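You operate a simulated robot arm through the tools that you are given. There is no shell and no other tool. Be economical: measure what you need, move in short steps, check, and stop when the job is done.

You are at the controls of a simulated two-armed robot. One attempt, no reset.

## Task
Back off the pins of the grey and blue shackles and tray both for greasing.
Fine: hold each shackle while its pin turns; the yellow tray takes them; the yellow shackle stays.
Where things are to end (x, y in the base frame): grey bow shackle within 60 mm of [590, -470]; blue bow shackle within 60 mm of [500, -470].

Only the result counts: the job must be done as asked and must still hold three seconds after the hand-in. Knocking over, shifting, dropping, spilling or breaking anything else fails it.

## Robot
Two 7-joint arms with two-finger parallel grippers on one trunk, on a base that drives. Base frame: it is fixed to the floor where the robot stands at the start and does not move with it; the origin is under the middle of the robot, x ahead of it, y to its left, z up; the surface under the hand at the start is at about z = 780. Readings come in mm, degrees, newtons and seconds.
The left shoulder is at the start at [70, 163, 1145], the right one opposite. With the tool pointing down near the work surface each hand reaches from about 380 to 880 mm from the robot's upright axis, wherever it stands, measured 20 degrees to its own side. Places, roughly: blue bow shackle pin [500, 500, 900]; grey bow shackle pin [500, 100, 900]; inside the yellow parts tray [500, -500, 800]; yellow bow shackle pin [800, 0, 900]. Payload 3.43 kg a hand.
The TCP of each hand is the grasp point between the finger pads, 34 mm short of the fingertips. In the tool frame z runs along the fingers and y along their closing line. Largest opening 128 mm; finger width 24, thickness 12; the body of the gripper, 48 by 130 mm, starts 96 mm behind the TCP.
Orientation is that of the tool frame in the base frame, as a unit quaternion [w, x, y, z]. With the fingers straight down and closing along the base's y, the tool's x points along the base's -x, its y along +y and its z along -z.

## Interface
- The arms move only by the tool play_rows. It takes "left_steps", "right_steps" or both (then of equal length, played together; a hand with none holds still); each is a list of rows, each a list of 3 entries, a list of its own where there are three numbers: the shift along the base's x, y, z in mm, then the turn, a rotation vector about the base's x, y, z in degrees, then the gripper command, from -1 (fully open) to 1 (shut), values between in proportion. In form: [[[tx, ty, tz], [wx, wy, wz], hand], ...]. A call has 1 to 20 rows; each row is the pose to reach, as a shift and turn from the pose commanded when the call began. Each row takes 0.2 s and may step no farther than 50 mm and 8.6 degrees from the row before; otherwise, or with a gripper value out of range, the whole call is refused. A pose out of reach is approached as far as the arm can. The call stops where the force on the tool passes 40 N (or 10 N more than at its start, if that is more) or the arm is blocked; 0.2 s more then pass. The fingers move at their own pace (about 153 mm/s each) and stop on an object; they squeeze with about 32 N. The grip force told is the motor's: it shows also when the fingers shut on nothing. Time passes only in rows, and 0.2 s behind the last, so rows that repeat a pose let the fingers close. The reply holds the time, the measured pose of the TCP, the force on the tool along the base axes, the opening and the grip force, in the units named above and with some noise, with the torque about the TCP (base axes, N m) and any sound that the robot's microphone picked up.
- Cameras (640 x 400 px; columns grow to the right, rows downward): "scene" is now at [137.3, 17.6, 1374.6]; the picture's right is [0.11, -0.99, 0.00], its down [-0.58, -0.06, -0.81] and it looks along [0.81, 0.09, -0.58] (base axes); focal length 214 px, centre (320, 200). "left" rides on the left gripper at [76, 11, -160] in its tool frame; the picture's right is [-0.15, 0.99, 0.00], its down [-0.88, -0.13, -0.46] and it looks along [-0.45, -0.07, 0.89] (tool axes); focal length 234 px, centre (320, 200). "right" rides on the right gripper at [76, -11, -160] in its tool frame; the picture's right is [0.15, 0.99, 0.00], its down [-0.88, 0.13, -0.46] and it looks along [-0.45, 0.07, 0.89] (tool axes); focal length 234 px, centre (320, 200). There is no depth. A picture from a camera that has moved, and an enlarged one, comes with that camera's place and axes in the base frame and with its lens. The place of the scene camera against the robot may be out by one fixed shift of up to 12 mm in any direction.
- snapshot(camera): a new picture of that camera. No time passes.
- slide_trunk(by): slides the trunk up (or, below 0, down) by that many mm; the arms and the scene camera ride with it, the base frame stays. It gives what a move gives, with no picture.
- drive_base(legs): drives the robot by 1 to 6 legs, each [ahead, left, turn to the left] in mm, mm and degrees, along the robot's own axes; the way and the turn of a leg run together, so that a leg with both is an arc; at most 1500 mm and 180 degrees a leg. The arms and the cameras ride along, it lands a little off, and it stops where it bumps. It gives what a move gives.
- turn_head(pan, tilt): turns the head with the scene camera to pan (to the left, within 86 degrees either way) and tilt (down, from -29 to 69), counted from straight ahead of the robot. It gives what a move gives.
- zoom(camera, box): a new picture of the part [left, top, right, bottom] of that camera's present view, enlarged. No time passes.
- job_done(): hands the job in; it is judged then, once.

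Go step by step. Nothing tells you exact positions but the pictures and the camera data: compare them with the known pose of the tool, close in by small moves and look again before you grip or let go. The budget is 120 turns and 88 pictures, counting those below and the enlarged ones. Unless the task says otherwise, let go and move clear before handing in, and close with one line.

The tools are called after "Call:" as a command line: name --argument value ..., lists and objects as JSON in quotes. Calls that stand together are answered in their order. play_rows: Moves the arms, as the interface text tells. Its arguments: {"type":"object","properties":{"left_steps":{"type":"array","items":{"type":"array"}},"right_steps":{"type":"array","items":{"type":"array"}}},"required":[]} The other tools are called the same way: slide_trunk (by) slides the trunk up or down; drive_base (legs) drives the base; turn_head (pan, tilt) turns the head that bears the scene camera; snapshot (camera) takes a picture; zoom (camera, box) takes an enlarged picture of a part of a camera's view; job_done () hands the job in.

At the start:

```text
time_s: 0.0
left_ee_pos: [490.1, 342.4, 1172.3]
left_tool_rot: [0.0, -0.001, 1.0, 0.0]
left_ft_force: [0.2, -0.7, -0.3]
left_moment: [-0.01, 0.02, 0.01]
left_grip_width: 128.0
left_grasp_force: 0.1
right_ee_pos: [501.3, -141.1, 1208.5]
right_tool_rot: [0.0, 0.001, 1.0, 0.001]
right_ft_force: [0.2, -0.6, -0.1]
right_moment: [0.01, -0.02, 0.02]
right_grip_width: 128.0
right_grasp_force: 0.0
trunk travel left (down, up): [-625.0, 315.0]
robot x, y, heading: [2.6, -0.2, -0.0]
head pan, tilt: [6.2, 35.5]
```

scene: 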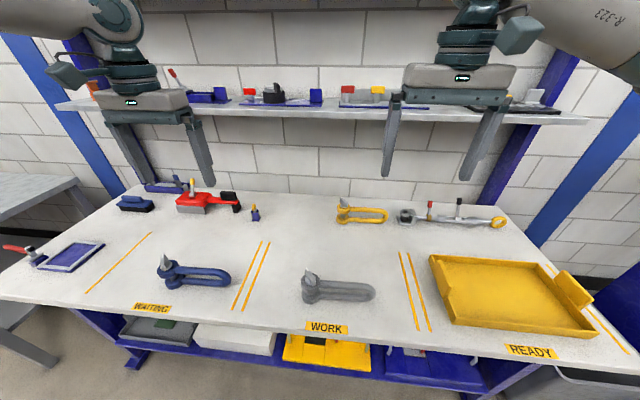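
right: 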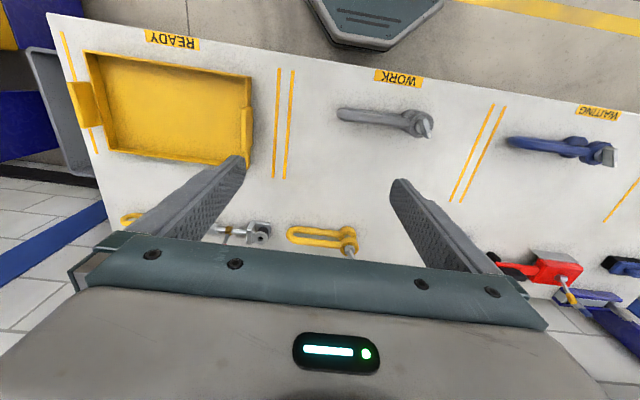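
left: 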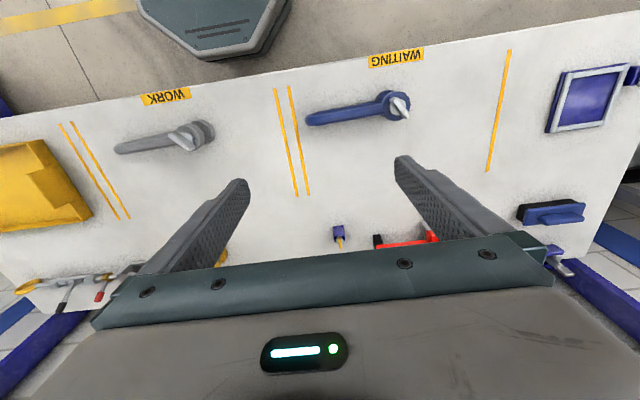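

I see three shackles lying on the bench, each with a pin head standing up at its left end, and the yellow tray on the right. I will look closer at the grey and the blue one.

Call:
zoom --camera "scene" --box '[280, 250, 400, 325]'

Call:
zoom --camera "scene" --box '[140, 240, 260, 315]'

Call:
zoom --camera "right" --box '[320, 80, 480, 180]'

```text
5.33 times, centred on (340, 288) of scene
camera zoom: at [137.3, 17.6, 1374.6], right [0.11, -0.99, 0.0], down [-0.58, -0.06, -0.81], along [0.81, 0.09, -0.58], focal length 1144 px, centre (213, -267)
```

zoom: 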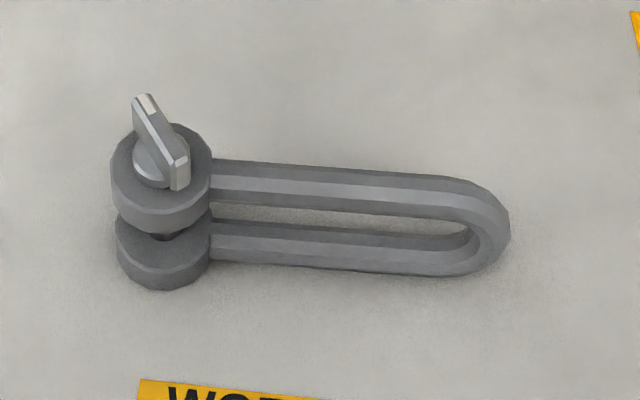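

```text
5.33 times, centred on (200, 278) of scene
camera zoom: at [137.3, 17.6, 1374.6], right [0.11, -0.99, 0.0], down [-0.58, -0.06, -0.81], along [0.81, 0.09, -0.58], focal length 1144 px, centre (960, -213)
```

zoom: 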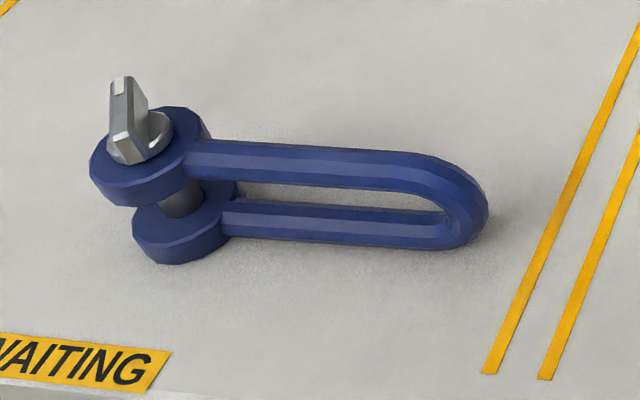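

```text
4.00 times, centred on (400, 130) of right
camera zoom: at [425.0, -153.4, 1368.9], right [-0.15, 0.99, 0.0], down [0.88, 0.13, 0.46], along [0.45, 0.07, -0.89], focal length 937 px, centre (0, 480)
```

zoom: 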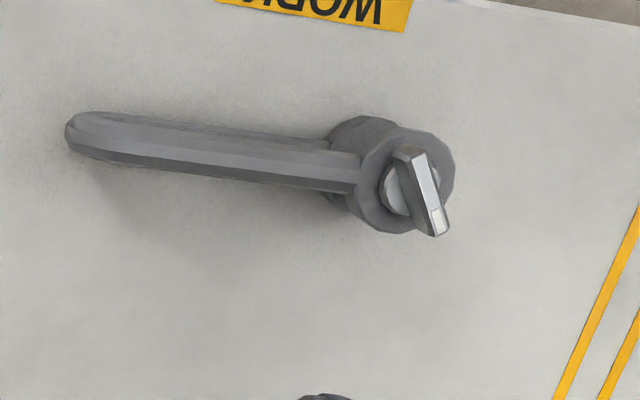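

The grey shackle lies along -y: pin head at about [480, 72, 870], bow end at about y = -105. The blue pin is at about [479, 490]. I will swing the right hand over the grey legs, turned 90° so the fingers straddle them, and bring the left hand near the grey pin.

Call:
play_rows --right_steps '[[[-2, 8, -19], [0, 0, 8.2], -0.2], [[-4, 16, -38], [0, 0, 16.4], -0.2], [[-6, 25, -57], [0, 0, 24.6], -0.2], [[-8, 33, -76], [0, 0, 32.8], -0.2], [[-10, 41, -95], [0, 0, 41], -0.2], [[-12, 49, -113], [0, 0, 49.2], -0.2], [[-14, 58, -132], [0, 0, 57.4], -0.2], [[-16, 66, -151], [0, 0, 65.6], -0.2], [[-18, 74, -170], [0, 0, 73.8], -0.2], [[-20, 82, -189], [0, 0, 82], -0.2], [[-23, 85, -208], [0, 0, 90], -0.2], [[-23, 85, -208], [0, 0, 90], -0.2]]' --left_steps '[[[0, -10, -5], [0, 0, 0], 0], [[0, -20, -10], [0, 0, 0], 0], [[0, -30, -15], [0, 0, 0], 0], [[0, -40, -20], [0, 0, 0], 0], [[0, -50, -25], [0, 0, 0], 0], [[0, -60, -30], [0, 0, 0], 0], [[0, -70, -35], [0, 0, 0], 0], [[-2, -80, -40], [0, 0, 0], 0], [[-5, -90, -45], [0, 0, 0], 0], [[-8, -100, -50], [0, 0, 0], 0], [[-10, -110, -55], [0, 0, 0], 0], [[-10, -110, -55], [0, 0, 0], 0]]'

Call:
snapshot --camera "right"

Call:
snapshot --camera "left"

Call:
snapshot --camera "scene"

```text
time_s: 2.6
left_ee_pos: [480.5, 232.0, 1116.3]
left_tool_rot: [0.0, -0.001, 1.0, 0.0]
left_ft_force: [0.9, -0.2, -0.5]
left_moment: [-0.06, -0.01, 0.01]
left_grip_width: 63.9
left_grasp_force: 0.0
right_ee_pos: [470.3, -71.3, 1010.5]
right_tool_rot: [-0.001, -0.704, 0.71, -0.002]
right_ft_force: [0.2, -0.4, 0.4]
right_moment: [-0.01, 0.05, 0.03]
right_grip_width: 77.1
right_grasp_force: 0.0
right hand out of reach, approached as far as the arm can: row 11, 12
trunk travel left (down, up): [-625.0, 315.0]
robot x, y, heading: [2.4, -2.0, -0.1]
head pan, tilt: [6.2, 35.5]
```

```text
81 pictures are left
camera right: at [479.6, -146.5, 1169.4], right [-0.99, -0.14, 0.0], down [-0.13, 0.88, 0.45], along [-0.06, 0.45, -0.89], focal length 234 px, centre (320, 200)
```

right: 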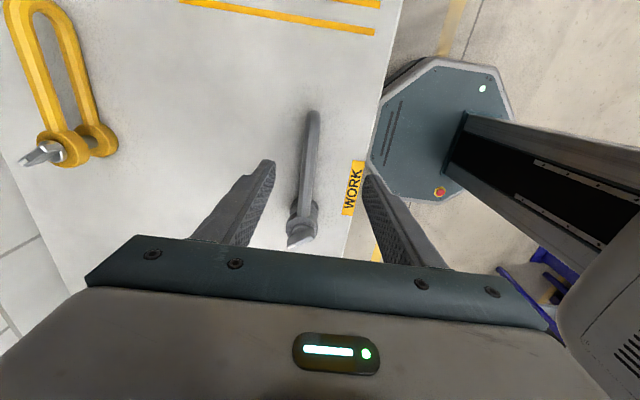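

```text
80 pictures are left
camera left: at [403.6, 243.7, 1276.5], right [0.15, 0.99, 0.0], down [0.88, -0.13, 0.46], along [0.45, -0.07, -0.89], focal length 234 px, centre (320, 200)
```

left: 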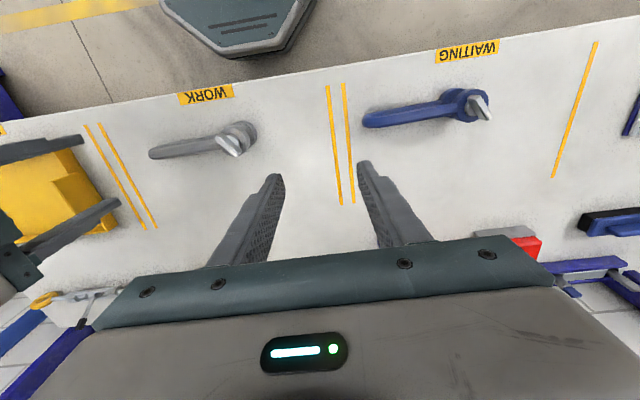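

```text
79 pictures are left
camera scene: at [137.2, 18.2, 1374.6], right [0.11, -0.99, 0.0], down [-0.58, -0.06, -0.81], along [0.81, 0.09, -0.58], focal length 214 px, centre (320, 200)
```

scene: 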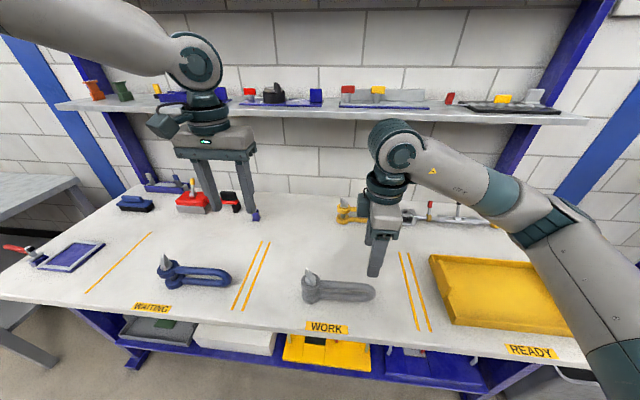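

The right arm is too folded there, so I will back the base up and shift it left a little to give it room.

Call:
drive_base --legs '[[-110, 60, 0]]'

```text
time_s: 3.9
left_ee_pos: [371.9, 290.0, 1115.8]
left_tool_rot: [0.0, 0.0, 1.0, 0.0]
left_ft_force: [-0.1, -1.1, -0.4]
left_moment: [0.03, -0.01, -0.02]
left_grip_width: 64.1
left_grasp_force: 0.1
right_ee_pos: [361.7, -13.7, 1009.3]
right_tool_rot: [0.0, -0.704, 0.71, -0.002]
right_ft_force: [0.8, -0.4, 0.3]
right_moment: [-0.01, -0.02, 0.01]
right_grip_width: 76.5
right_grasp_force: 0.1
trunk travel left (down, up): [-625.0, 315.0]
robot x, y, heading: [-112.7, 59.5, 0.2]
head pan, tilt: [6.2, 35.5]
```

Call:
play_rows --right_steps '[[[40, -12, -10], [0, 0, 0], -0.2], [[80, -24, -20], [0, 0, 0], -0.2], [[116, -36, -30], [0, 0, 0], -0.2], [[116, -36, -50], [0, 0, 0], -0.2]]' --left_steps '[[[35, -30, -20], [0, 0, 0], 0], [[70, -60, -40], [0, 0, 0], 0], [[108, -90, -55], [0, 0, 0], 0], [[108, -120, -66], [0, 0, 0], 0]]'

Call:
snapshot --camera "right"

Call:
snapshot --camera "left"

```text
refused: row 1 steps farther than a row can; nothing moved
```

```text
78 pictures are left
camera right: at [371.2, -88.3, 1169.1], right [-0.99, -0.14, 0.0], down [-0.12, 0.88, 0.45], along [-0.06, 0.45, -0.89], focal length 234 px, centre (320, 200)
```

right: 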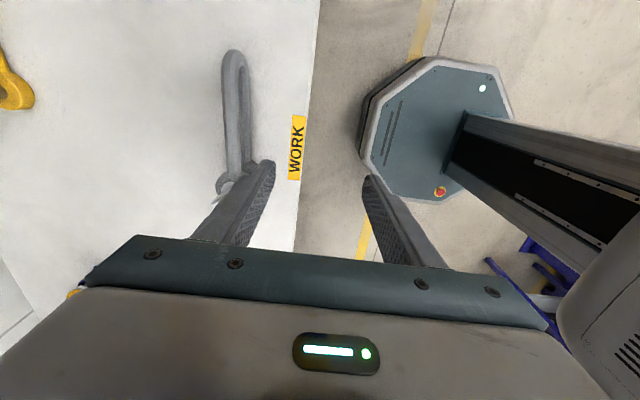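

```text
77 pictures are left
camera left: at [295.5, 302.1, 1276.5], right [0.15, 0.99, 0.0], down [0.88, -0.13, 0.46], along [0.45, -0.07, -0.89], focal length 234 px, centre (320, 200)
```

left: 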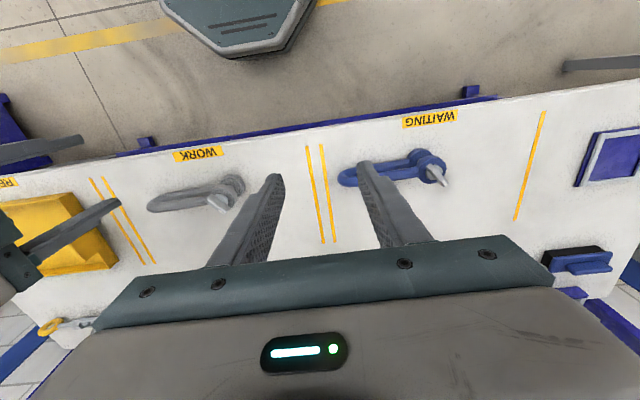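

Call:
play_rows --right_steps '[[[35, -12, -10], [0, 0, 0], -0.2], [[70, -24, -20], [0, 0, 0], -0.2], [[105, -36, -30], [0, 0, 0], -0.2], [[116, -36, -50], [0, 0, 0], -0.2]]' --left_steps '[[[27, -30, -16], [0, 0, 0], 0], [[54, -60, -32], [0, 0, 0], 0], [[81, -90, -48], [0, 0, 0], 0], [[108, -120, -66], [0, 0, 0], 0]]'

Call:
snapshot --camera "right"

Call:
snapshot --camera "left"

```text
time_s: 4.9
left_ee_pos: [459.6, 205.2, 1055.7]
left_tool_rot: [0.001, -0.001, 1.0, -0.001]
left_ft_force: [-1.0, -0.6, -0.6]
left_moment: [0.0, -0.01, -0.01]
left_grip_width: 63.9
left_grasp_force: 0.0
left hand out of reach, approached as far as the arm can: row 4
right_ee_pos: [360.1, -12.7, 1009.7]
right_tool_rot: [0.0, -0.704, 0.71, -0.001]
right_ft_force: [0.3, -0.1, -0.3]
right_moment: [-0.02, -0.01, 0.02]
right_grip_width: 76.9
right_grasp_force: 0.0
right hand out of reach, approached as far as the arm can: row 1, 2, 3, 4
trunk travel left (down, up): [-625.0, 315.0]
robot x, y, heading: [-108.8, 60.1, -0.2]
head pan, tilt: [6.2, 35.5]
```

```text
76 pictures are left
camera right: at [370.8, -87.6, 1169.4], right [-0.99, -0.14, 0.0], down [-0.12, 0.88, 0.45], along [-0.06, 0.45, -0.89], focal length 234 px, centre (320, 200)
```

right: 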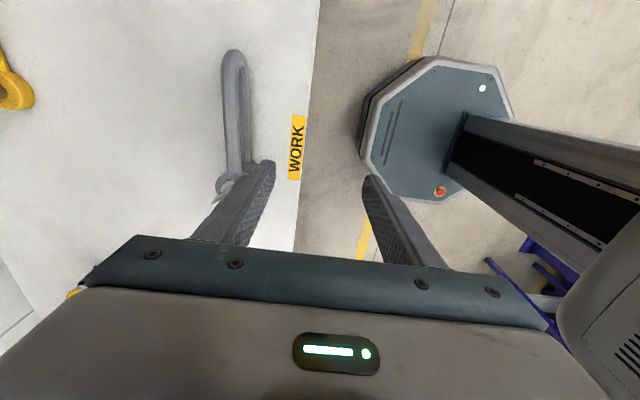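

```text
75 pictures are left
camera left: at [383.3, 216.6, 1215.9], right [0.14, 0.99, 0.0], down [0.88, -0.13, 0.46], along [0.45, -0.07, -0.89], focal length 234 px, centre (320, 200)
```

left: 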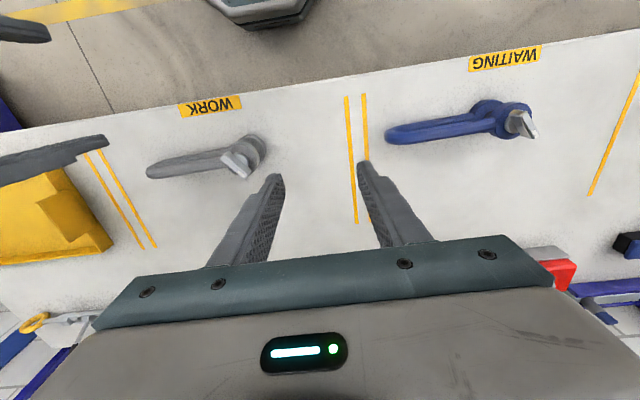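

The right wrist looks to be at a joint limit with that turn. I will turn it the other way (to -90° from the start) while keeping it clear above, and keep the left hand still.

Call:
play_rows --right_steps '[[[0, -10, 5], [0, 0, -8.5], -0.2], [[0, -20, 10], [0, 0, -17], -0.2], [[0, -30, 15], [0, 0, -25.5], -0.2], [[0, -40, 20], [0, 0, -34], -0.2], [[0, -50, 20], [0, 0, -42.5], -0.2], [[0, -60, 20], [0, 0, -51], -0.2], [[0, -70, 20], [0, 0, -59.5], -0.2], [[0, -80, 20], [0, 0, -68], -0.2], [[0, -80, 20], [0, 0, -76.5], -0.2], [[0, -80, 20], [0, 0, -85], -0.2], [[0, -80, 20], [0, 0, -93.5], -0.2], [[0, -80, 20], [0, 0, -102], -0.2], [[0, -80, 20], [0, 0, -110.5], -0.2], [[0, -80, 20], [0, 0, -119], -0.2], [[0, -80, 20], [0, 0, -127.5], -0.2], [[0, -80, 20], [0, 0, -136], -0.2], [[0, -80, 20], [0, 0, -144.5], -0.2], [[0, -80, 20], [0, 0, -153], -0.2], [[0, -80, 20], [0, 0, -161.5], -0.2], [[0, -80, 20], [0, 0, -170], -0.2]]'

```text
time_s: 9.1
left_ee_pos: [460.4, 203.9, 1055.7]
left_tool_rot: [0.0, 0.001, 1.0, 0.0]
left_ft_force: [-0.4, -0.2, -0.3]
left_moment: [-0.02, 0.0, 0.01]
left_grip_width: 63.9
left_grasp_force: 0.0
right_ee_pos: [364.1, -89.3, 1027.5]
right_tool_rot: [-0.002, 0.647, 0.763, -0.001]
right_ft_force: [0.6, -0.3, 0.8]
right_moment: [-0.02, 0.03, 0.02]
right_grip_width: 76.8
right_grasp_force: 0.0
trunk travel left (down, up): [-625.0, 315.0]
robot x, y, heading: [-112.5, 58.7, -0.3]
head pan, tilt: [6.2, 35.5]
```

Call:
play_rows --right_steps '[[[35, 10, -10], [0, 0, -5], -0.2], [[70, 20, -20], [0, 0, -10], -0.2], [[105, 30, -30], [0, 0, -10], -0.2], [[114, 39, -67], [0, 0, -10], -0.2]]'

Call:
snapshot --camera "right"

Call:
snapshot --camera "scene"

```text
time_s: 10.1
left_ee_pos: [459.9, 203.9, 1056.0]
left_tool_rot: [0.0, 0.0, 1.0, -0.001]
left_ft_force: [0.2, -0.1, -1.0]
left_moment: [0.0, -0.02, -0.02]
left_grip_width: 64.2
left_grasp_force: 0.1
right_ee_pos: [474.7, -52.3, 961.8]
right_tool_rot: [-0.002, 0.711, 0.704, -0.001]
right_ft_force: [0.9, 0.2, 1.3]
right_moment: [0.03, 0.02, 0.05]
right_grip_width: 76.5
right_grasp_force: 0.0
trunk travel left (down, up): [-625.0, 315.0]
robot x, y, heading: [-107.4, 61.2, 0.1]
head pan, tilt: [6.2, 35.5]
```

```text
74 pictures are left
camera right: at [464.4, 22.2, 1120.7], right [0.99, 0.14, 0.0], down [0.12, -0.88, 0.45], along [0.06, -0.45, -0.89], focal length 234 px, centre (320, 200)
```

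right: 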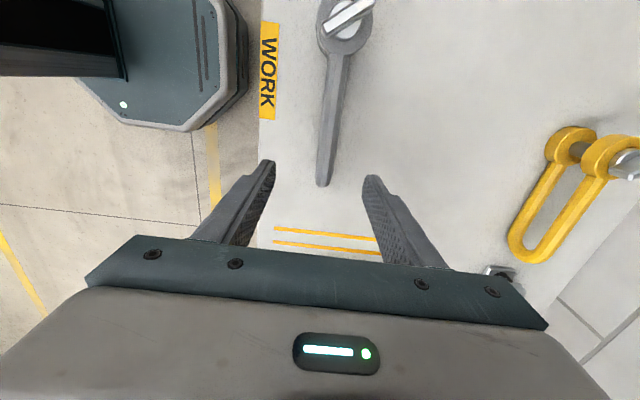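

```text
73 pictures are left
camera scene: at [29.2, 76.3, 1374.6], right [0.11, -0.99, 0.0], down [-0.58, -0.06, -0.81], along [0.81, 0.09, -0.58], focal length 214 px, centre (320, 200)
```

scene: 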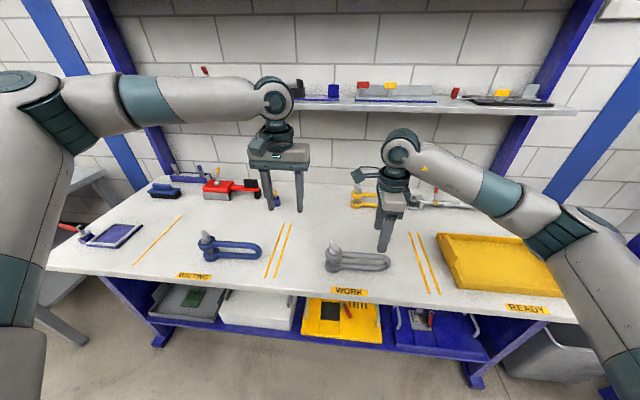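

The right hand now reaches over the grey legs (axis at x≈481, pin at [480, 72], bow end y≈-93). I will tilt it 30° so its body leans away from the left hand and lower it partway.

Call:
play_rows --right_steps '[[[2, -5, -10], [8, 0, 0], -0.2], [[4, -10, -20], [16, 0, 0], -0.2], [[6, -15, -30], [24, 0, 0], -0.2], [[6, -18, -50], [30, 0, 0], -0.2], [[6, -18, -70], [30, 0, 0], -0.2]]'

Call:
snapshot --camera "right"

```text
time_s: 11.3
left_ee_pos: [459.1, 203.6, 1055.1]
left_tool_rot: [0.001, 0.0, 1.0, -0.001]
left_ft_force: [-0.4, -0.2, -0.8]
left_moment: [-0.02, 0.01, 0.01]
left_grip_width: 63.8
left_grasp_force: 0.0
right_ee_pos: [482.4, -69.6, 891.9]
right_tool_rot: [-0.185, 0.686, 0.68, 0.182]
right_ft_force: [-0.9, 0.1, 1.0]
right_moment: [-0.03, -0.01, -0.02]
right_grip_width: 76.7
right_grasp_force: 0.0
trunk travel left (down, up): [-625.0, 315.0]
robot x, y, heading: [-108.6, 60.3, 0.1]
head pan, tilt: [6.2, 35.5]
```

```text
72 pictures are left
camera right: at [471.8, -84.5, 1067.2], right [0.99, 0.12, 0.07], down [0.12, -0.99, -0.05], along [0.06, 0.06, -1.0], focal length 234 px, centre (320, 200)
```

right: 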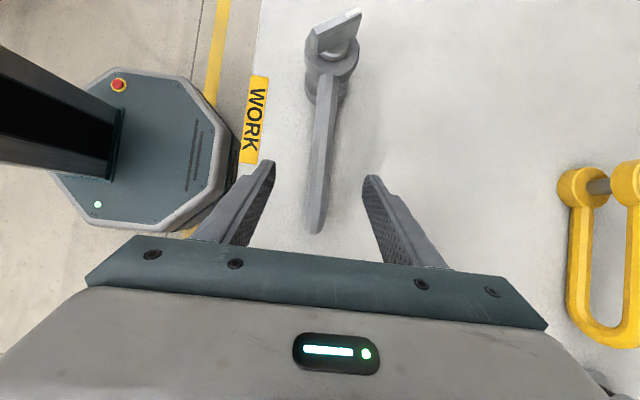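

Fingers straddle the legs near the bow. I lower to grasp height and close.

Call:
play_rows --right_steps '[[[0, 3, -25], [0, 0, 0], -0.2], [[1, 6, -50], [0, 0, 0], -0.2], [[1, 8, -70], [0, 0, 0], -0.2], [[1, 8, -70], [0, 0, 0], 0.3], [[1, 8, -70], [0, 0, 0], 1], [[1, 8, -70], [0, 0, 0], 1], [[1, 8, -70], [0, 0, 0], 1]]'

Call:
snapshot --camera "right"

```text
time_s: 12.9
left_ee_pos: [458.9, 203.6, 1056.1]
left_tool_rot: [0.001, 0.0, 1.0, -0.001]
left_ft_force: [-0.4, -0.2, -0.6]
left_moment: [0.0, 0.04, 0.03]
left_grip_width: 64.3
left_grasp_force: 0.1
right_ee_pos: [484.0, -61.1, 820.6]
right_tool_rot: [-0.184, 0.686, 0.68, 0.182]
right_ft_force: [0.3, 1.4, 0.2]
right_moment: [0.07, -0.08, 0.15]
right_grip_width: 21.8
right_grasp_force: 31.7
trunk travel left (down, up): [-625.0, 315.0]
robot x, y, heading: [-108.8, 58.2, -0.2]
head pan, tilt: [6.2, 35.5]
```

```text
71 pictures are left
camera right: at [473.1, -75.9, 997.4], right [0.99, 0.12, 0.07], down [0.12, -0.99, -0.05], along [0.06, 0.06, -1.0], focal length 234 px, centre (320, 200)
```

right: 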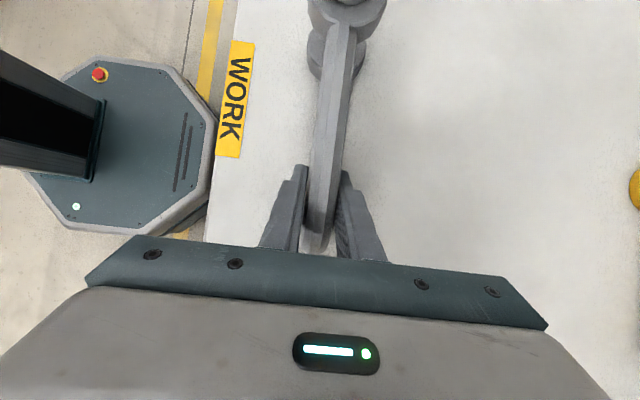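

The grey shackle is held (22 mm leg). Now the left hand goes above the pin, turned +30° to match the bar.

Call:
play_rows --left_steps '[[[5, -15, -25], [0, 0, 8], 0], [[10, -40, -45], [0, 0, 16], 0], [[15, -70, -60], [0, 0, 24], 0], [[20, -100, -75], [0, 0, 30], 0], [[21, -131, -86], [0, 0, 30], 0]]'

Call:
snapshot --camera "left"

Call:
snapshot --camera "scene"

```text
time_s: 14.1
left_ee_pos: [436.5, 199.6, 995.4]
left_tool_rot: [0.0, -0.26, 0.966, -0.001]
left_ft_force: [-0.5, -1.0, 0.1]
left_moment: [0.0, -0.02, 0.02]
left_grip_width: 63.8
left_grasp_force: 0.1
left hand out of reach, approached as far as the arm can: row 1, 2, 3, 4, 5
right_ee_pos: [484.5, -60.6, 820.3]
right_tool_rot: [-0.186, 0.686, 0.68, 0.182]
right_ft_force: [-2.1, 1.0, -0.2]
right_moment: [0.3, -0.1, 0.16]
right_grip_width: 22.0
right_grasp_force: 31.8
trunk travel left (down, up): [-625.0, 315.0]
robot x, y, heading: [-106.2, 55.6, -0.0]
head pan, tilt: [6.2, 35.5]
```

```text
70 pictures are left
camera left: at [365.4, 171.6, 1155.1], right [-0.37, 0.93, 0.0], down [0.83, 0.33, 0.46], along [0.42, 0.17, -0.89], focal length 234 px, centre (320, 200)
```

left: 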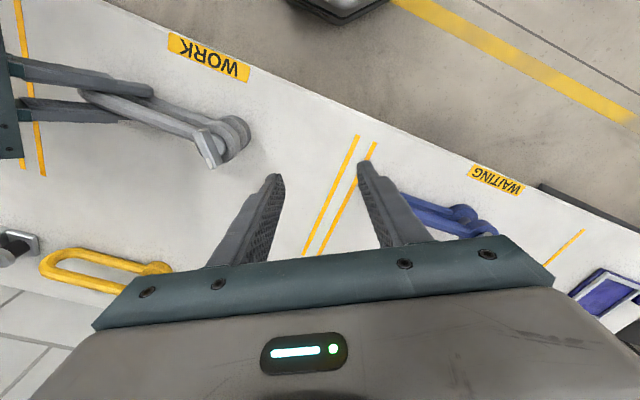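

```text
69 pictures are left
camera scene: at [28.3, 76.8, 1374.6], right [0.11, -0.99, 0.0], down [-0.58, -0.06, -0.81], along [0.81, 0.09, -0.58], focal length 214 px, centre (320, 200)
```

scene: 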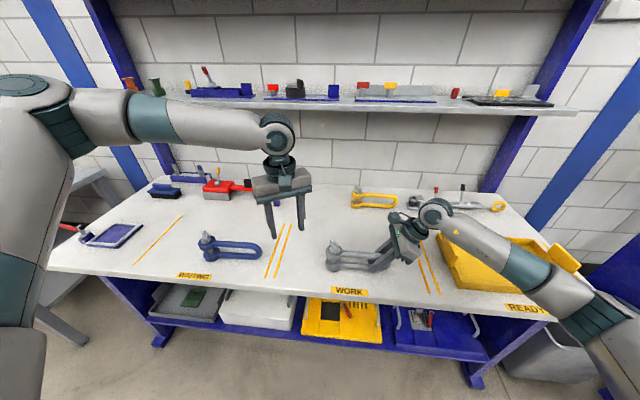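

The left arm can't cross that far inward. I will release the grey shackle, lift clear and shift the base to the right so both hands have room.

Call:
play_rows --right_steps '[[[0, 0, 0], [0, 0, 0], -0.2], [[0, 0, 0], [0, 0, 0], -0.2], [[0, 0, 40], [0, 0, 0], -0.2], [[0, 0, 80], [0, 0, 0], -0.2], [[0, 0, 100], [0, 0, 0], -0.2]]'

Call:
drive_base --legs '[[0, -110, 0]]'

```text
time_s: 15.3
left_ee_pos: [436.6, 199.7, 995.6]
left_tool_rot: [0.0, -0.259, 0.966, -0.001]
left_ft_force: [-0.1, 0.1, -1.1]
left_moment: [0.01, -0.03, 0.0]
left_grip_width: 64.2
left_grasp_force: 0.1
right_ee_pos: [483.8, -61.3, 921.2]
right_tool_rot: [-0.185, 0.686, 0.68, 0.182]
right_ft_force: [0.3, 0.1, -0.7]
right_moment: [0.0, -0.03, 0.0]
right_grip_width: 76.9
right_grasp_force: 0.0
trunk travel left (down, up): [-625.0, 315.0]
robot x, y, heading: [-109.6, 57.5, -0.2]
head pan, tilt: [6.2, 35.5]
```

```text
time_s: 16.4
left_ee_pos: [436.5, 89.2, 995.4]
left_tool_rot: [0.0, -0.258, 0.966, 0.0]
left_ft_force: [-0.3, 0.3, -0.5]
left_moment: [0.06, -0.02, -0.03]
left_grip_width: 64.1
left_grasp_force: 0.0
right_ee_pos: [482.9, -171.8, 921.1]
right_tool_rot: [-0.186, 0.686, 0.68, 0.181]
right_ft_force: [0.3, 1.3, -0.8]
right_moment: [0.02, 0.03, -0.01]
right_grip_width: 76.9
right_grasp_force: 0.2
trunk travel left (down, up): [-625.0, 315.0]
robot x, y, heading: [-110.1, -50.8, -0.0]
head pan, tilt: [6.2, 35.5]
```

Call:
play_rows --right_steps '[[[0, 37, 0], [0, 0, 0], -0.2], [[0, 74, 0], [0, 0, 0], -0.2], [[1, 110, 0], [0, 0, 0], -0.2], [[1, 110, 0], [0, 0, 0], -0.2]]' --left_steps '[[[14, -5, -10], [0, 0, 0], 0], [[28, -10, -20], [0, 0, 0], 0], [[43, -17, -30], [0, 0, 0], 0], [[43, -17, -35], [0, 0, 0], 0]]'

Call:
snapshot --camera "left"

Call:
snapshot --camera "right"

```text
time_s: 17.4
left_ee_pos: [461.1, 103.6, 972.1]
left_tool_rot: [0.0, -0.258, 0.966, -0.001]
left_ft_force: [0.4, -0.3, -0.1]
left_moment: [-0.03, 0.01, 0.0]
left_grip_width: 63.7
left_grasp_force: 0.0
left hand out of reach, approached as far as the arm can: row 1, 2, 3, 4
right_ee_pos: [483.1, -62.8, 919.2]
right_tool_rot: [-0.185, 0.687, 0.679, 0.183]
right_ft_force: [0.5, 0.1, -0.4]
right_moment: [0.02, 0.0, 0.03]
right_grip_width: 77.1
right_grasp_force: 0.0
trunk travel left (down, up): [-625.0, 315.0]
robot x, y, heading: [-109.7, -54.0, -0.1]
head pan, tilt: [6.2, 35.5]
```

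```text
68 pictures are left
camera left: at [388.5, 76.0, 1132.1], right [-0.37, 0.93, 0.0], down [0.83, 0.33, 0.46], along [0.43, 0.17, -0.89], focal length 234 px, centre (320, 200)
```

left: 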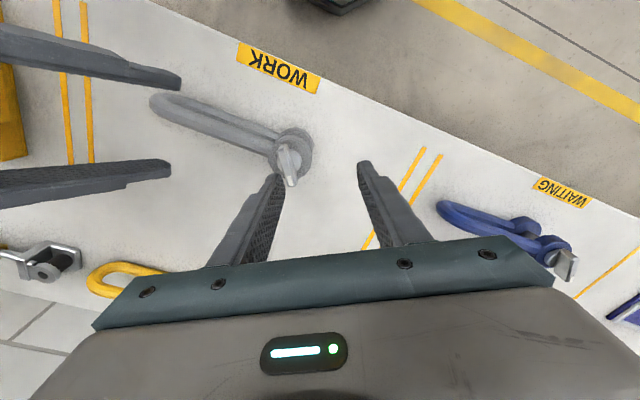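

```text
67 pictures are left
camera right: at [472.2, -78.0, 1095.9], right [0.99, 0.12, 0.07], down [0.12, -0.99, -0.05], along [0.06, 0.06, -1.0], focal length 234 px, centre (320, 200)
```

right: 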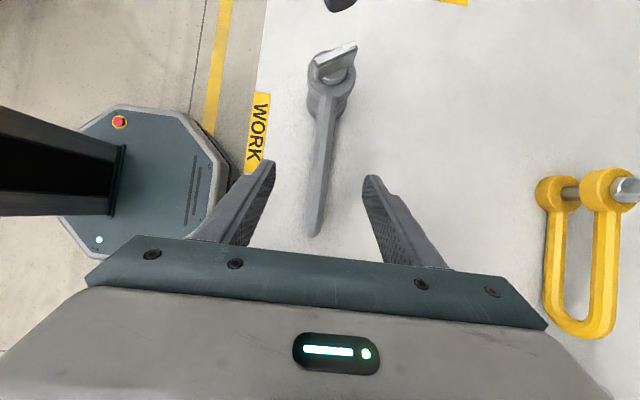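

The right hand is fine; the left stays short by about 30 mm. I will test whether coming lower and from outside helps.

Call:
play_rows --left_steps '[[[5, 15, -15], [0, 0, 0], 0], [[15, 15, -35], [0, 0, 0], 0], [[19, 5, -45], [0, 0, 0], 0], [[19, -10, -45], [0, 0, 0], 0], [[19, -20, -45], [0, 0, 0], 0], [[19, -32, -45], [0, 0, 0], 0]]'

Call:
snapshot --camera "scene"

```text
time_s: 18.9
left_ee_pos: [460.8, 114.8, 942.6]
left_tool_rot: [0.0, -0.259, 0.966, -0.001]
left_ft_force: [0.3, 0.4, -0.1]
left_moment: [-0.01, -0.01, 0.0]
left_grip_width: 64.0
left_grasp_force: 0.1
left hand out of reach, approached as far as the arm can: row 2, 3, 4, 5, 6
right_ee_pos: [483.6, -62.4, 919.7]
right_tool_rot: [-0.185, 0.687, 0.679, 0.183]
right_ft_force: [0.3, -0.1, 0.0]
right_moment: [-0.03, 0.02, 0.01]
right_grip_width: 76.9
right_grasp_force: 0.0
trunk travel left (down, up): [-625.0, 315.0]
robot x, y, heading: [-113.3, -52.7, -0.1]
head pan, tilt: [6.2, 35.5]
```

```text
66 pictures are left
camera scene: at [28.1, -33.3, 1374.7], right [0.1, -0.99, 0.0], down [-0.58, -0.06, -0.81], along [0.81, 0.09, -0.58], focal length 214 px, centre (320, 200)
```

scene: 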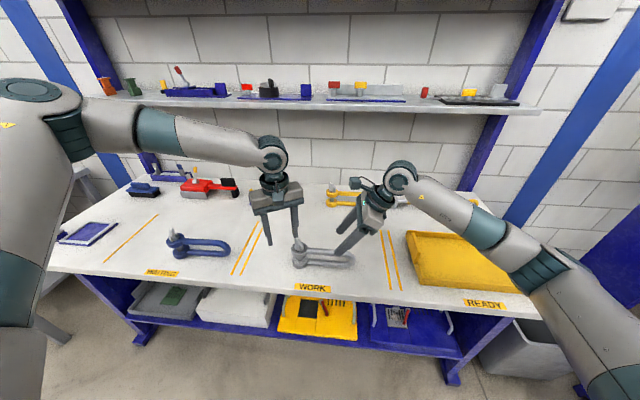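

The left arm is limited with the forearm level. I will raise the trunk so the forearms slope down, then try again.

Call:
slide_trunk --by 150

Call:
play_rows --left_steps '[[[5, -5, -40], [0, 0, 0], 0], [[10, -10, -80], [0, 0, 0], 0], [[15, -20, -120], [0, 0, 0], 0], [[19, -32, -130], [0, 0, 0], 0], [[19, -43, -130], [0, 0, 0], 0]]'

```text
time_s: 20.6
left_ee_pos: [461.9, 114.1, 1090.2]
left_tool_rot: [0.0, -0.257, 0.966, -0.001]
left_ft_force: [0.4, -0.1, 0.3]
left_moment: [-0.01, 0.02, -0.01]
left_grip_width: 63.8
left_grasp_force: 0.1
right_ee_pos: [484.7, -62.4, 1069.0]
right_tool_rot: [-0.185, 0.686, 0.68, 0.182]
right_ft_force: [0.2, 0.0, 0.7]
right_moment: [0.0, -0.01, 0.01]
right_grip_width: 76.6
right_grasp_force: 0.1
trunk travel left (down, up): [-775.0, 165.0]
robot x, y, heading: [-108.4, -48.3, -0.1]
head pan, tilt: [6.2, 35.5]
```

```text
time_s: 21.8
left_ee_pos: [448.4, 148.3, 1009.4]
left_tool_rot: [0.001, -0.257, 0.966, -0.001]
left_ft_force: [0.2, -0.8, 0.5]
left_moment: [0.01, -0.01, -0.01]
left_grip_width: 63.8
left_grasp_force: 0.1
left hand out of reach, approached as far as the arm can: row 1, 2, 3, 4, 5
right_ee_pos: [483.3, -62.1, 1068.6]
right_tool_rot: [-0.185, 0.686, 0.679, 0.182]
right_ft_force: [0.5, -0.2, -0.1]
right_moment: [0.02, -0.02, 0.0]
right_grip_width: 76.9
right_grasp_force: 0.1
trunk travel left (down, up): [-775.0, 165.0]
robot x, y, heading: [-106.3, -51.0, 0.0]
head pan, tilt: [6.2, 35.5]
```

Call:
play_rows --left_steps '[[[0, 10, 20], [0, 0, -8.5], 0], [[0, 10, 20], [0, 0, -17], 0], [[0, 10, 20], [0, 0, -25.5], 0], [[0, 10, 20], [0, 0, -34], 0], [[0, 10, 20], [0, 0, -42.5], 0], [[0, 10, 20], [0, 0, -51], 0], [[0, 10, 20], [0, 0, -59.5], 0], [[0, 10, 20], [0, 0, -68], 0], [[0, 10, 20], [0, 0, -76.5], 0], [[0, 10, 20], [0, 0, -85], 0], [[0, 0, 0], [0, 0, -85], 0], [[0, -20, -20], [0, 0, -85], 0], [[0, -40, -40], [0, 0, -85], 0]]'

Call:
snapshot --camera "scene"

```text
time_s: 24.6
left_ee_pos: [430.9, 147.8, 1000.4]
left_tool_rot: [0.0, 0.462, 0.887, -0.002]
left_ft_force: [0.3, 0.2, 0.5]
left_moment: [-0.02, -0.02, 0.02]
left_grip_width: 64.2
left_grasp_force: 0.1
left hand out of reach, approached as far as the arm can: row 12, 13
right_ee_pos: [484.2, -63.1, 1070.3]
right_tool_rot: [-0.185, 0.686, 0.68, 0.182]
right_ft_force: [-0.2, 0.6, 0.4]
right_moment: [-0.01, 0.03, -0.01]
right_grip_width: 76.7
right_grasp_force: 0.0
trunk travel left (down, up): [-775.0, 165.0]
robot x, y, heading: [-112.8, -48.3, -0.3]
head pan, tilt: [6.2, 35.5]
```

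```text
65 pictures are left
camera scene: at [28.0, -33.2, 1524.7], right [0.1, -0.99, 0.0], down [-0.58, -0.06, -0.81], along [0.81, 0.09, -0.58], focal length 214 px, centre (320, 200)
```

scene: 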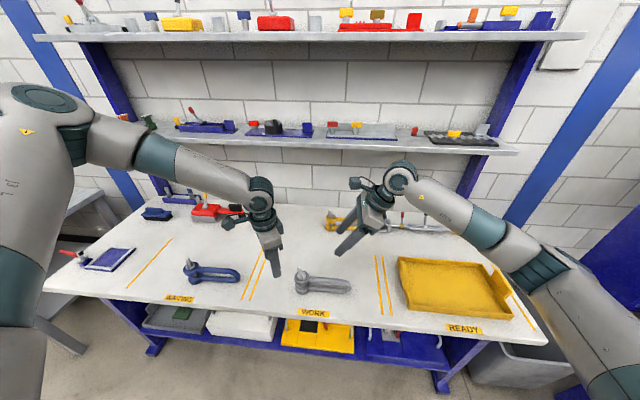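

The limit doesn't depend on the wrist turn; the left elbow is stuck high. I will stretch the left arm forward over clear bench to let the elbow settle, then come back.

Call:
play_rows --left_steps '[[[30, 20, 0], [0, 0, 8], 0], [[60, 40, 0], [0, 0, 16], 0], [[95, 60, 0], [0, 0, 24], 0], [[130, 80, 0], [0, 0, 32], 0], [[165, 100, 0], [0, 0, 40], 0], [[200, 110, -10], [0, 0, 48], 0], [[235, 110, -20], [0, 0, 55], 0], [[270, 110, -30], [0, 0, 55], 0], [[310, 110, -40], [0, 0, 55], 0], [[330, 110, -50], [0, 0, 55], 0]]'

Call:
snapshot --camera "scene"

```text
time_s: 26.8
left_ee_pos: [602.1, 307.3, 1037.1]
left_tool_rot: [0.001, 0.0, 1.0, -0.002]
left_ft_force: [-0.5, -0.5, 0.0]
left_moment: [0.03, -0.01, -0.01]
left_grip_width: 63.9
left_grasp_force: 0.0
left hand out of reach, approached as far as the arm can: row 3, 4, 5, 6, 7, 8, 9, 10
right_ee_pos: [483.2, -63.0, 1069.4]
right_tool_rot: [-0.185, 0.686, 0.679, 0.182]
right_ft_force: [-0.1, -0.9, -0.9]
right_moment: [-0.01, 0.03, 0.01]
right_grip_width: 76.8
right_grasp_force: 0.2
trunk travel left (down, up): [-775.0, 165.0]
robot x, y, heading: [-108.3, -50.4, -0.1]
head pan, tilt: [6.2, 35.5]
```

```text
64 pictures are left
camera scene: at [28.4, -33.0, 1524.6], right [0.1, -0.99, 0.0], down [-0.58, -0.06, -0.81], along [0.81, 0.09, -0.58], focal length 214 px, centre (320, 200)
```

scene: 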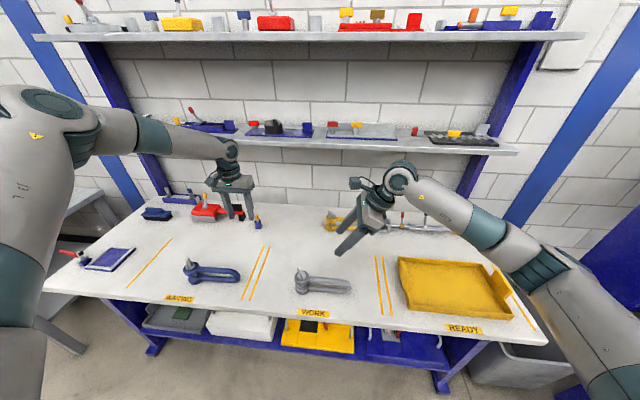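

The left elbow points up instead of outward. I will mirror the manoeuvre that freed the right arm: go high and central, swing the wrist -90° and back while descending; the right hand moves aside meanwhile.

Call:
play_rows --left_steps '[[[-22, -10, 33], [0, 0, 0], 0], [[-44, -30, 66], [0, 0, 0], 0], [[-66, -52, 99], [0, 0, 0], 0], [[-88, -75, 132], [0, 0, 0], 0], [[-110, -98, 165], [0, 0, 0], 0], [[-132, -121, 198], [0, 0, 0], 0], [[-154, -145, 231], [0, 0, 0], 0], [[-176, -169, 264], [0, 0, 0], 0], [[-198, -193, 297], [0, 0, 0], 0], [[-212, -217, 321], [0, 0, 0], 0]]' --right_steps '[[[0, -15, 0], [0, 0, 0], -0.2], [[0, -30, 0], [0, 0, 0], -0.2], [[0, -45, 0], [0, 0, 0], -0.2], [[0, -60, 0], [0, 0, 0], -0.2], [[0, -75, 0], [0, 0, 0], -0.2], [[0, -90, 0], [0, 0, 0], -0.2], [[0, -105, 0], [0, 0, 0], -0.2], [[0, -120, 0], [0, 0, 0], -0.2], [[0, -135, 0], [0, 0, 0], -0.2], [[0, -140, 0], [0, 0, 0], -0.2]]'

Call:
play_rows --left_steps '[[[-2, -8, -19], [0, 0, -8.2], 0], [[-4, -16, -38], [0, 0, -16.4], 0], [[-6, -25, -57], [0, 0, -24.6], 0], [[-8, -33, -76], [0, 0, -32.8], 0], [[-10, -41, -95], [0, 0, -41], 0], [[-12, -49, -113], [0, 0, -49.2], 0], [[-14, -58, -132], [0, 0, -57.4], 0], [[-16, -66, -151], [0, 0, -65.6], 0], [[-18, -74, -170], [0, 0, -73.8], 0], [[-20, -82, -189], [0, 0, -82], 0], [[-23, -85, -208], [0, 0, -90], 0]]'

Call:
snapshot --camera "scene"

```text
time_s: 29.0
left_ee_pos: [389.5, 90.2, 1355.1]
left_tool_rot: [-0.001, -0.001, 1.0, -0.001]
left_ft_force: [-0.1, 0.0, 0.5]
left_moment: [0.02, 0.01, 0.01]
left_grip_width: 64.1
left_grasp_force: 0.0
right_ee_pos: [485.2, -204.1, 1069.1]
right_tool_rot: [-0.186, 0.687, 0.679, 0.181]
right_ft_force: [-0.5, -0.2, -0.3]
right_moment: [-0.01, 0.04, 0.03]
right_grip_width: 76.7
right_grasp_force: 0.0
trunk travel left (down, up): [-775.0, 165.0]
robot x, y, heading: [-111.1, -51.4, -0.1]
head pan, tilt: [6.2, 35.5]
```

```text
time_s: 31.4
left_ee_pos: [339.1, 59.8, 1232.1]
left_tool_rot: [0.0, 0.557, 0.83, -0.004]
left_ft_force: [0.3, -0.4, -0.8]
left_moment: [-0.01, -0.01, 0.01]
left_grip_width: 64.0
left_grasp_force: 0.1
left hand out of reach, approached as far as the arm can: row 1, 2, 3, 4, 5, 6, 7, 8, 9, 10, 11
right_ee_pos: [485.1, -203.5, 1068.5]
right_tool_rot: [-0.186, 0.686, 0.68, 0.182]
right_ft_force: [0.4, -0.1, -0.5]
right_moment: [0.01, 0.0, 0.03]
right_grip_width: 76.9
right_grasp_force: 0.1
trunk travel left (down, up): [-775.0, 165.0]
robot x, y, heading: [-109.5, -51.4, 0.0]
head pan, tilt: [6.2, 35.5]
```

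```text
63 pictures are left
camera scene: at [30.0, -33.0, 1524.5], right [0.1, -0.99, 0.0], down [-0.58, -0.06, -0.81], along [0.81, 0.09, -0.58], focal length 214 px, centre (320, 200)
```

scene: 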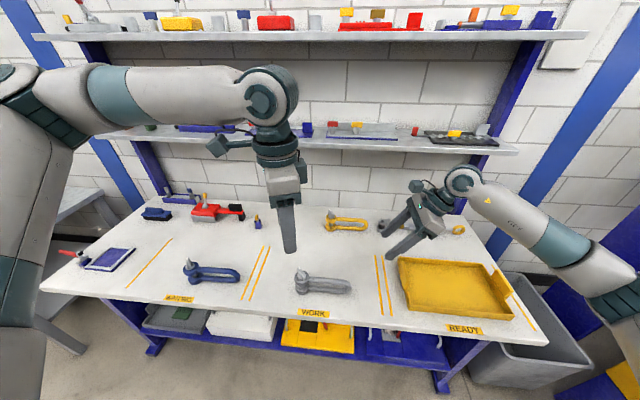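

Call:
play_rows --left_steps '[[[0, 10, 5], [0, 0, 8.5], 0], [[0, 20, 10], [0, 0, 17], 0], [[0, 30, 15], [0, 0, 25.5], 0], [[0, 40, 20], [0, 0, 34], 0], [[0, 50, 20], [0, 0, 42.5], 0], [[0, 60, 20], [0, 0, 51], 0], [[0, 70, 20], [0, 0, 59.5], 0], [[0, 80, 20], [0, 0, 68], 0], [[0, 80, 20], [0, 0, 76.5], 0], [[0, 80, 20], [0, 0, 85], 0], [[0, 80, 20], [0, 0, 93.5], 0], [[0, 80, 20], [0, 0, 102], 0], [[0, 80, 20], [0, 0, 110.5], 0], [[0, 80, 20], [0, 0, 119], 0], [[0, 80, 20], [0, 0, 127.5], 0], [[0, 80, 20], [0, 0, 136], 0], [[0, 80, 20], [0, 0, 144.5], 0], [[0, 80, 20], [0, 0, 153], 0], [[0, 80, 20], [0, 0, 161.5], 0]]'

Call:
play_rows --left_steps '[[[35, 0, -35], [0, 0, 0], 0], [[60, 0, -75], [0, 0, 0], 0], [[85, -10, -115], [0, 0, 0], 0], [[110, -20, -155], [0, 0, 0], 0], [[130, -30, -195], [0, 0, 0], 0], [[135, -40, -235], [0, 0, 0], 0]]'

Call:
snapshot --camera "scene"

```text
time_s: 35.4
left_ee_pos: [340.1, 143.3, 1254.9]
left_tool_rot: [-0.002, 0.731, -0.683, 0.001]
left_ft_force: [0.9, 0.1, 0.4]
left_moment: [-0.01, 0.0, 0.02]
left_grip_width: 64.1
left_grasp_force: 0.0
right_ee_pos: [483.6, -203.3, 1070.5]
right_tool_rot: [-0.185, 0.686, 0.68, 0.182]
right_ft_force: [-0.1, 0.3, 0.3]
right_moment: [-0.01, -0.02, 0.01]
right_grip_width: 76.8
right_grasp_force: 0.0
trunk travel left (down, up): [-775.0, 165.0]
robot x, y, heading: [-107.5, -47.2, -0.0]
head pan, tilt: [6.2, 35.5]
```

```text
time_s: 36.8
left_ee_pos: [455.2, 135.9, 1036.9]
left_tool_rot: [-0.002, 0.729, -0.684, 0.001]
left_ft_force: [-0.1, -0.3, -0.3]
left_moment: [-0.01, 0.01, 0.03]
left_grip_width: 63.9
left_grasp_force: 0.0
left hand out of reach, approached as far as the arm can: row 5, 6
right_ee_pos: [482.1, -202.7, 1071.7]
right_tool_rot: [-0.184, 0.687, 0.679, 0.182]
right_ft_force: [0.3, 0.3, -0.3]
right_moment: [0.02, 0.0, -0.01]
right_grip_width: 76.7
right_grasp_force: 0.1
trunk travel left (down, up): [-775.0, 165.0]
robot x, y, heading: [-112.4, -52.1, -0.0]
head pan, tilt: [6.2, 35.5]
```

```text
62 pictures are left
camera scene: at [26.9, -33.0, 1524.8], right [0.1, -0.99, 0.0], down [-0.58, -0.06, -0.81], along [0.81, 0.09, -0.58], focal length 214 px, centre (320, 200)
```

scene: 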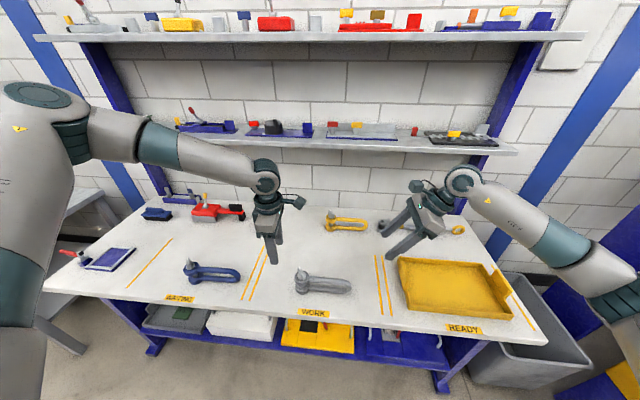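

Call:
play_rows --left_steps '[[[-25, 25, 25], [0, 0, -8], 0], [[-50, 50, 50], [0, 0, -16], 0], [[-75, 75, 75], [0, 0, -24], 0], [[-100, 100, 100], [0, 0, -32], 0], [[-125, 130, 110], [0, 0, -40], 0], [[-150, 160, 110], [0, 0, -48], 0], [[-175, 190, 110], [0, 0, -48], 0], [[-200, 220, 110], [0, 0, -48], 0], [[-225, 250, 110], [0, 0, -48], 0], [[-250, 280, 90], [0, 0, -48], 0], [[-275, 310, 70], [0, 0, -48], 0], [[-275, 350, 50], [0, 0, -48], 0], [[-275, 390, 30], [0, 0, -48], 0], [[-275, 430, 10], [0, 0, -48], 0]]'

Call:
turn_head --pan 50 --tilt 25

Call:
snapshot --camera "scene"

```text
time_s: 39.8
left_ee_pos: [183.0, 564.5, 1049.1]
left_tool_rot: [0.003, -0.388, 0.922, 0.0]
left_ft_force: [0.9, -0.1, -0.2]
left_moment: [-0.05, -0.01, 0.03]
left_grip_width: 64.1
left_grasp_force: 0.0
right_ee_pos: [483.7, -202.3, 1070.0]
right_tool_rot: [-0.184, 0.687, 0.68, 0.181]
right_ft_force: [0.0, 0.9, 1.0]
right_moment: [0.0, -0.03, 0.01]
right_grip_width: 76.9
right_grasp_force: 0.1
trunk travel left (down, up): [-775.0, 165.0]
robot x, y, heading: [-108.3, -47.6, -0.4]
head pan, tilt: [6.2, 35.5]
```

```text
time_s: 40.9
left_ee_pos: [183.2, 563.8, 1049.7]
left_tool_rot: [0.002, -0.388, 0.922, -0.001]
left_ft_force: [0.1, -0.1, -0.6]
left_moment: [0.02, 0.02, 0.01]
left_grip_width: 64.1
left_grasp_force: 0.2
right_ee_pos: [483.3, -202.7, 1070.4]
right_tool_rot: [-0.185, 0.687, 0.679, 0.182]
right_ft_force: [-0.8, 0.5, -0.7]
right_moment: [-0.01, 0.03, 0.0]
right_grip_width: 76.7
right_grasp_force: 0.0
trunk travel left (down, up): [-775.0, 165.0]
robot x, y, heading: [-110.2, -50.1, 0.0]
head pan, tilt: [50.0, 25.0]
```

```text
61 pictures are left
camera scene: at [0.2, 28.3, 1541.1], right [0.76, -0.65, 0.0], down [-0.27, -0.32, -0.91], along [0.58, 0.69, -0.42], focal length 214 px, centre (320, 200)
```

scene: 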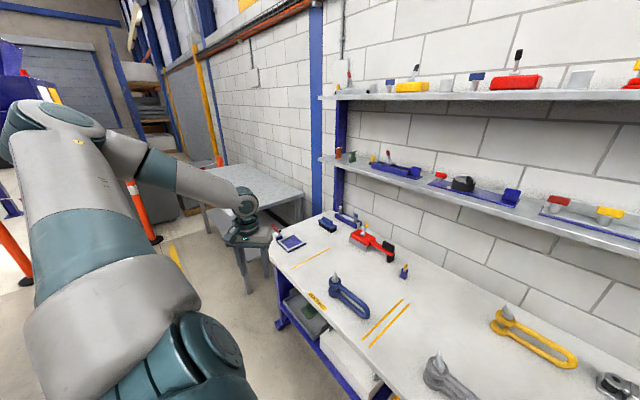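

Call:
play_rows --left_steps '[[[0, 20, -35], [0, 0, 0], 0], [[0, 40, -70], [0, 0, 0], 0], [[0, 60, -105], [0, 0, 0], 0], [[0, 80, -140], [0, 0, 0], 0], [[20, 100, -170], [0, 0, 0], 0], [[50, 110, -180], [0, 0, 0], 0], [[80, 110, -180], [0, 0, 0], 0], [[110, 110, -180], [0, 0, 0], 0], [[150, 110, -180], [0, 0, 0], 0], [[190, 100, -180], [0, 0, 0], 0], [[220, 80, -180], [0, 0, 0], 0], [[250, 50, -170], [0, 0, 0], 0], [[280, 20, -160], [0, 0, 0], 0]]'

Call:
snapshot --camera "scene"

```text
time_s: 43.7
left_ee_pos: [463.7, 583.6, 887.1]
left_tool_rot: [0.002, -0.388, 0.922, -0.001]
left_ft_force: [0.7, -0.4, -0.3]
left_moment: [-0.04, 0.01, 0.03]
left_grip_width: 63.9
left_grasp_force: 0.0
right_ee_pos: [483.8, -203.1, 1069.7]
right_tool_rot: [-0.186, 0.686, 0.68, 0.181]
right_ft_force: [-0.8, 0.5, -0.5]
right_moment: [0.0, 0.02, -0.01]
right_grip_width: 77.0
right_grasp_force: 0.0
trunk travel left (down, up): [-775.0, 165.0]
robot x, y, heading: [-108.0, -53.9, -0.2]
head pan, tilt: [50.0, 25.0]
```

```text
60 pictures are left
camera scene: at [2.0, 26.9, 1541.1], right [0.76, -0.64, 0.0], down [-0.27, -0.32, -0.91], along [0.58, 0.69, -0.42], focal length 214 px, centre (320, 200)
```

scene: 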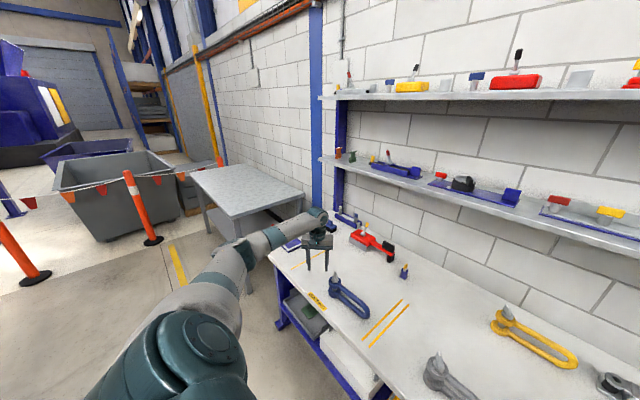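

The left elbow has settled outward. Now I bring the left hand back over towards the grey pin.

Call:
play_rows --left_steps '[[[2, 0, 45], [0, 0, -4], 0], [[4, -30, 75], [0, 0, -8], 0], [[6, -75, 75], [0, 0, -12], 0], [[8, -120, 75], [0, 0, -16], 0], [[10, -165, 75], [0, 0, -16], 0], [[12, -210, 75], [0, 0, -16], 0], [[14, -255, 75], [0, 0, -16], 0], [[16, -300, 75], [0, 0, -16], 0], [[16, -345, 75], [0, 0, -16], 0], [[16, -390, 75], [0, 0, -16], 0], [[16, -430, 75], [0, 0, -16], 0], [[16, -464, 75], [0, 0, -16], 0], [[16, -511, 75], [0, 0, -16], 0]]'

Call:
snapshot --camera "left"

```text
time_s: 46.5
left_ee_pos: [479.4, 71.8, 961.9]
left_tool_rot: [0.002, -0.256, 0.967, 0.0]
left_ft_force: [-0.4, 0.7, 0.5]
left_moment: [0.03, 0.01, 0.0]
left_grip_width: 64.1
left_grasp_force: 0.1
right_ee_pos: [483.8, -204.1, 1068.7]
right_tool_rot: [-0.186, 0.686, 0.679, 0.183]
right_ft_force: [-0.8, 0.1, -0.2]
right_moment: [0.03, -0.01, -0.01]
right_grip_width: 76.6
right_grasp_force: 0.0
trunk travel left (down, up): [-775.0, 165.0]
robot x, y, heading: [-109.7, -52.4, 0.0]
head pan, tilt: [50.0, 25.0]
```

```text
59 pictures are left
camera left: at [406.8, 44.4, 1122.9], right [-0.36, 0.93, 0.0], down [0.83, 0.32, 0.46], along [0.43, 0.17, -0.89], focal length 234 px, centre (320, 200)
```

left: 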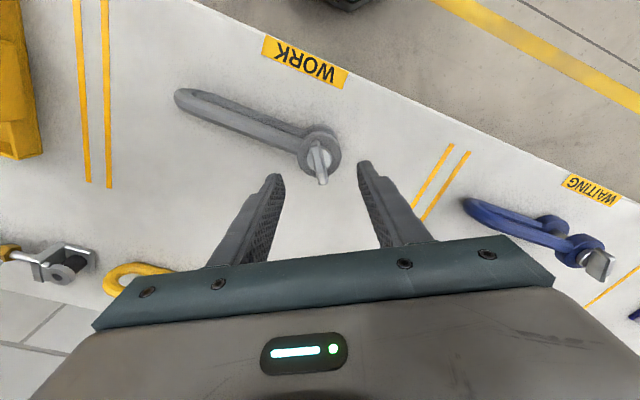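

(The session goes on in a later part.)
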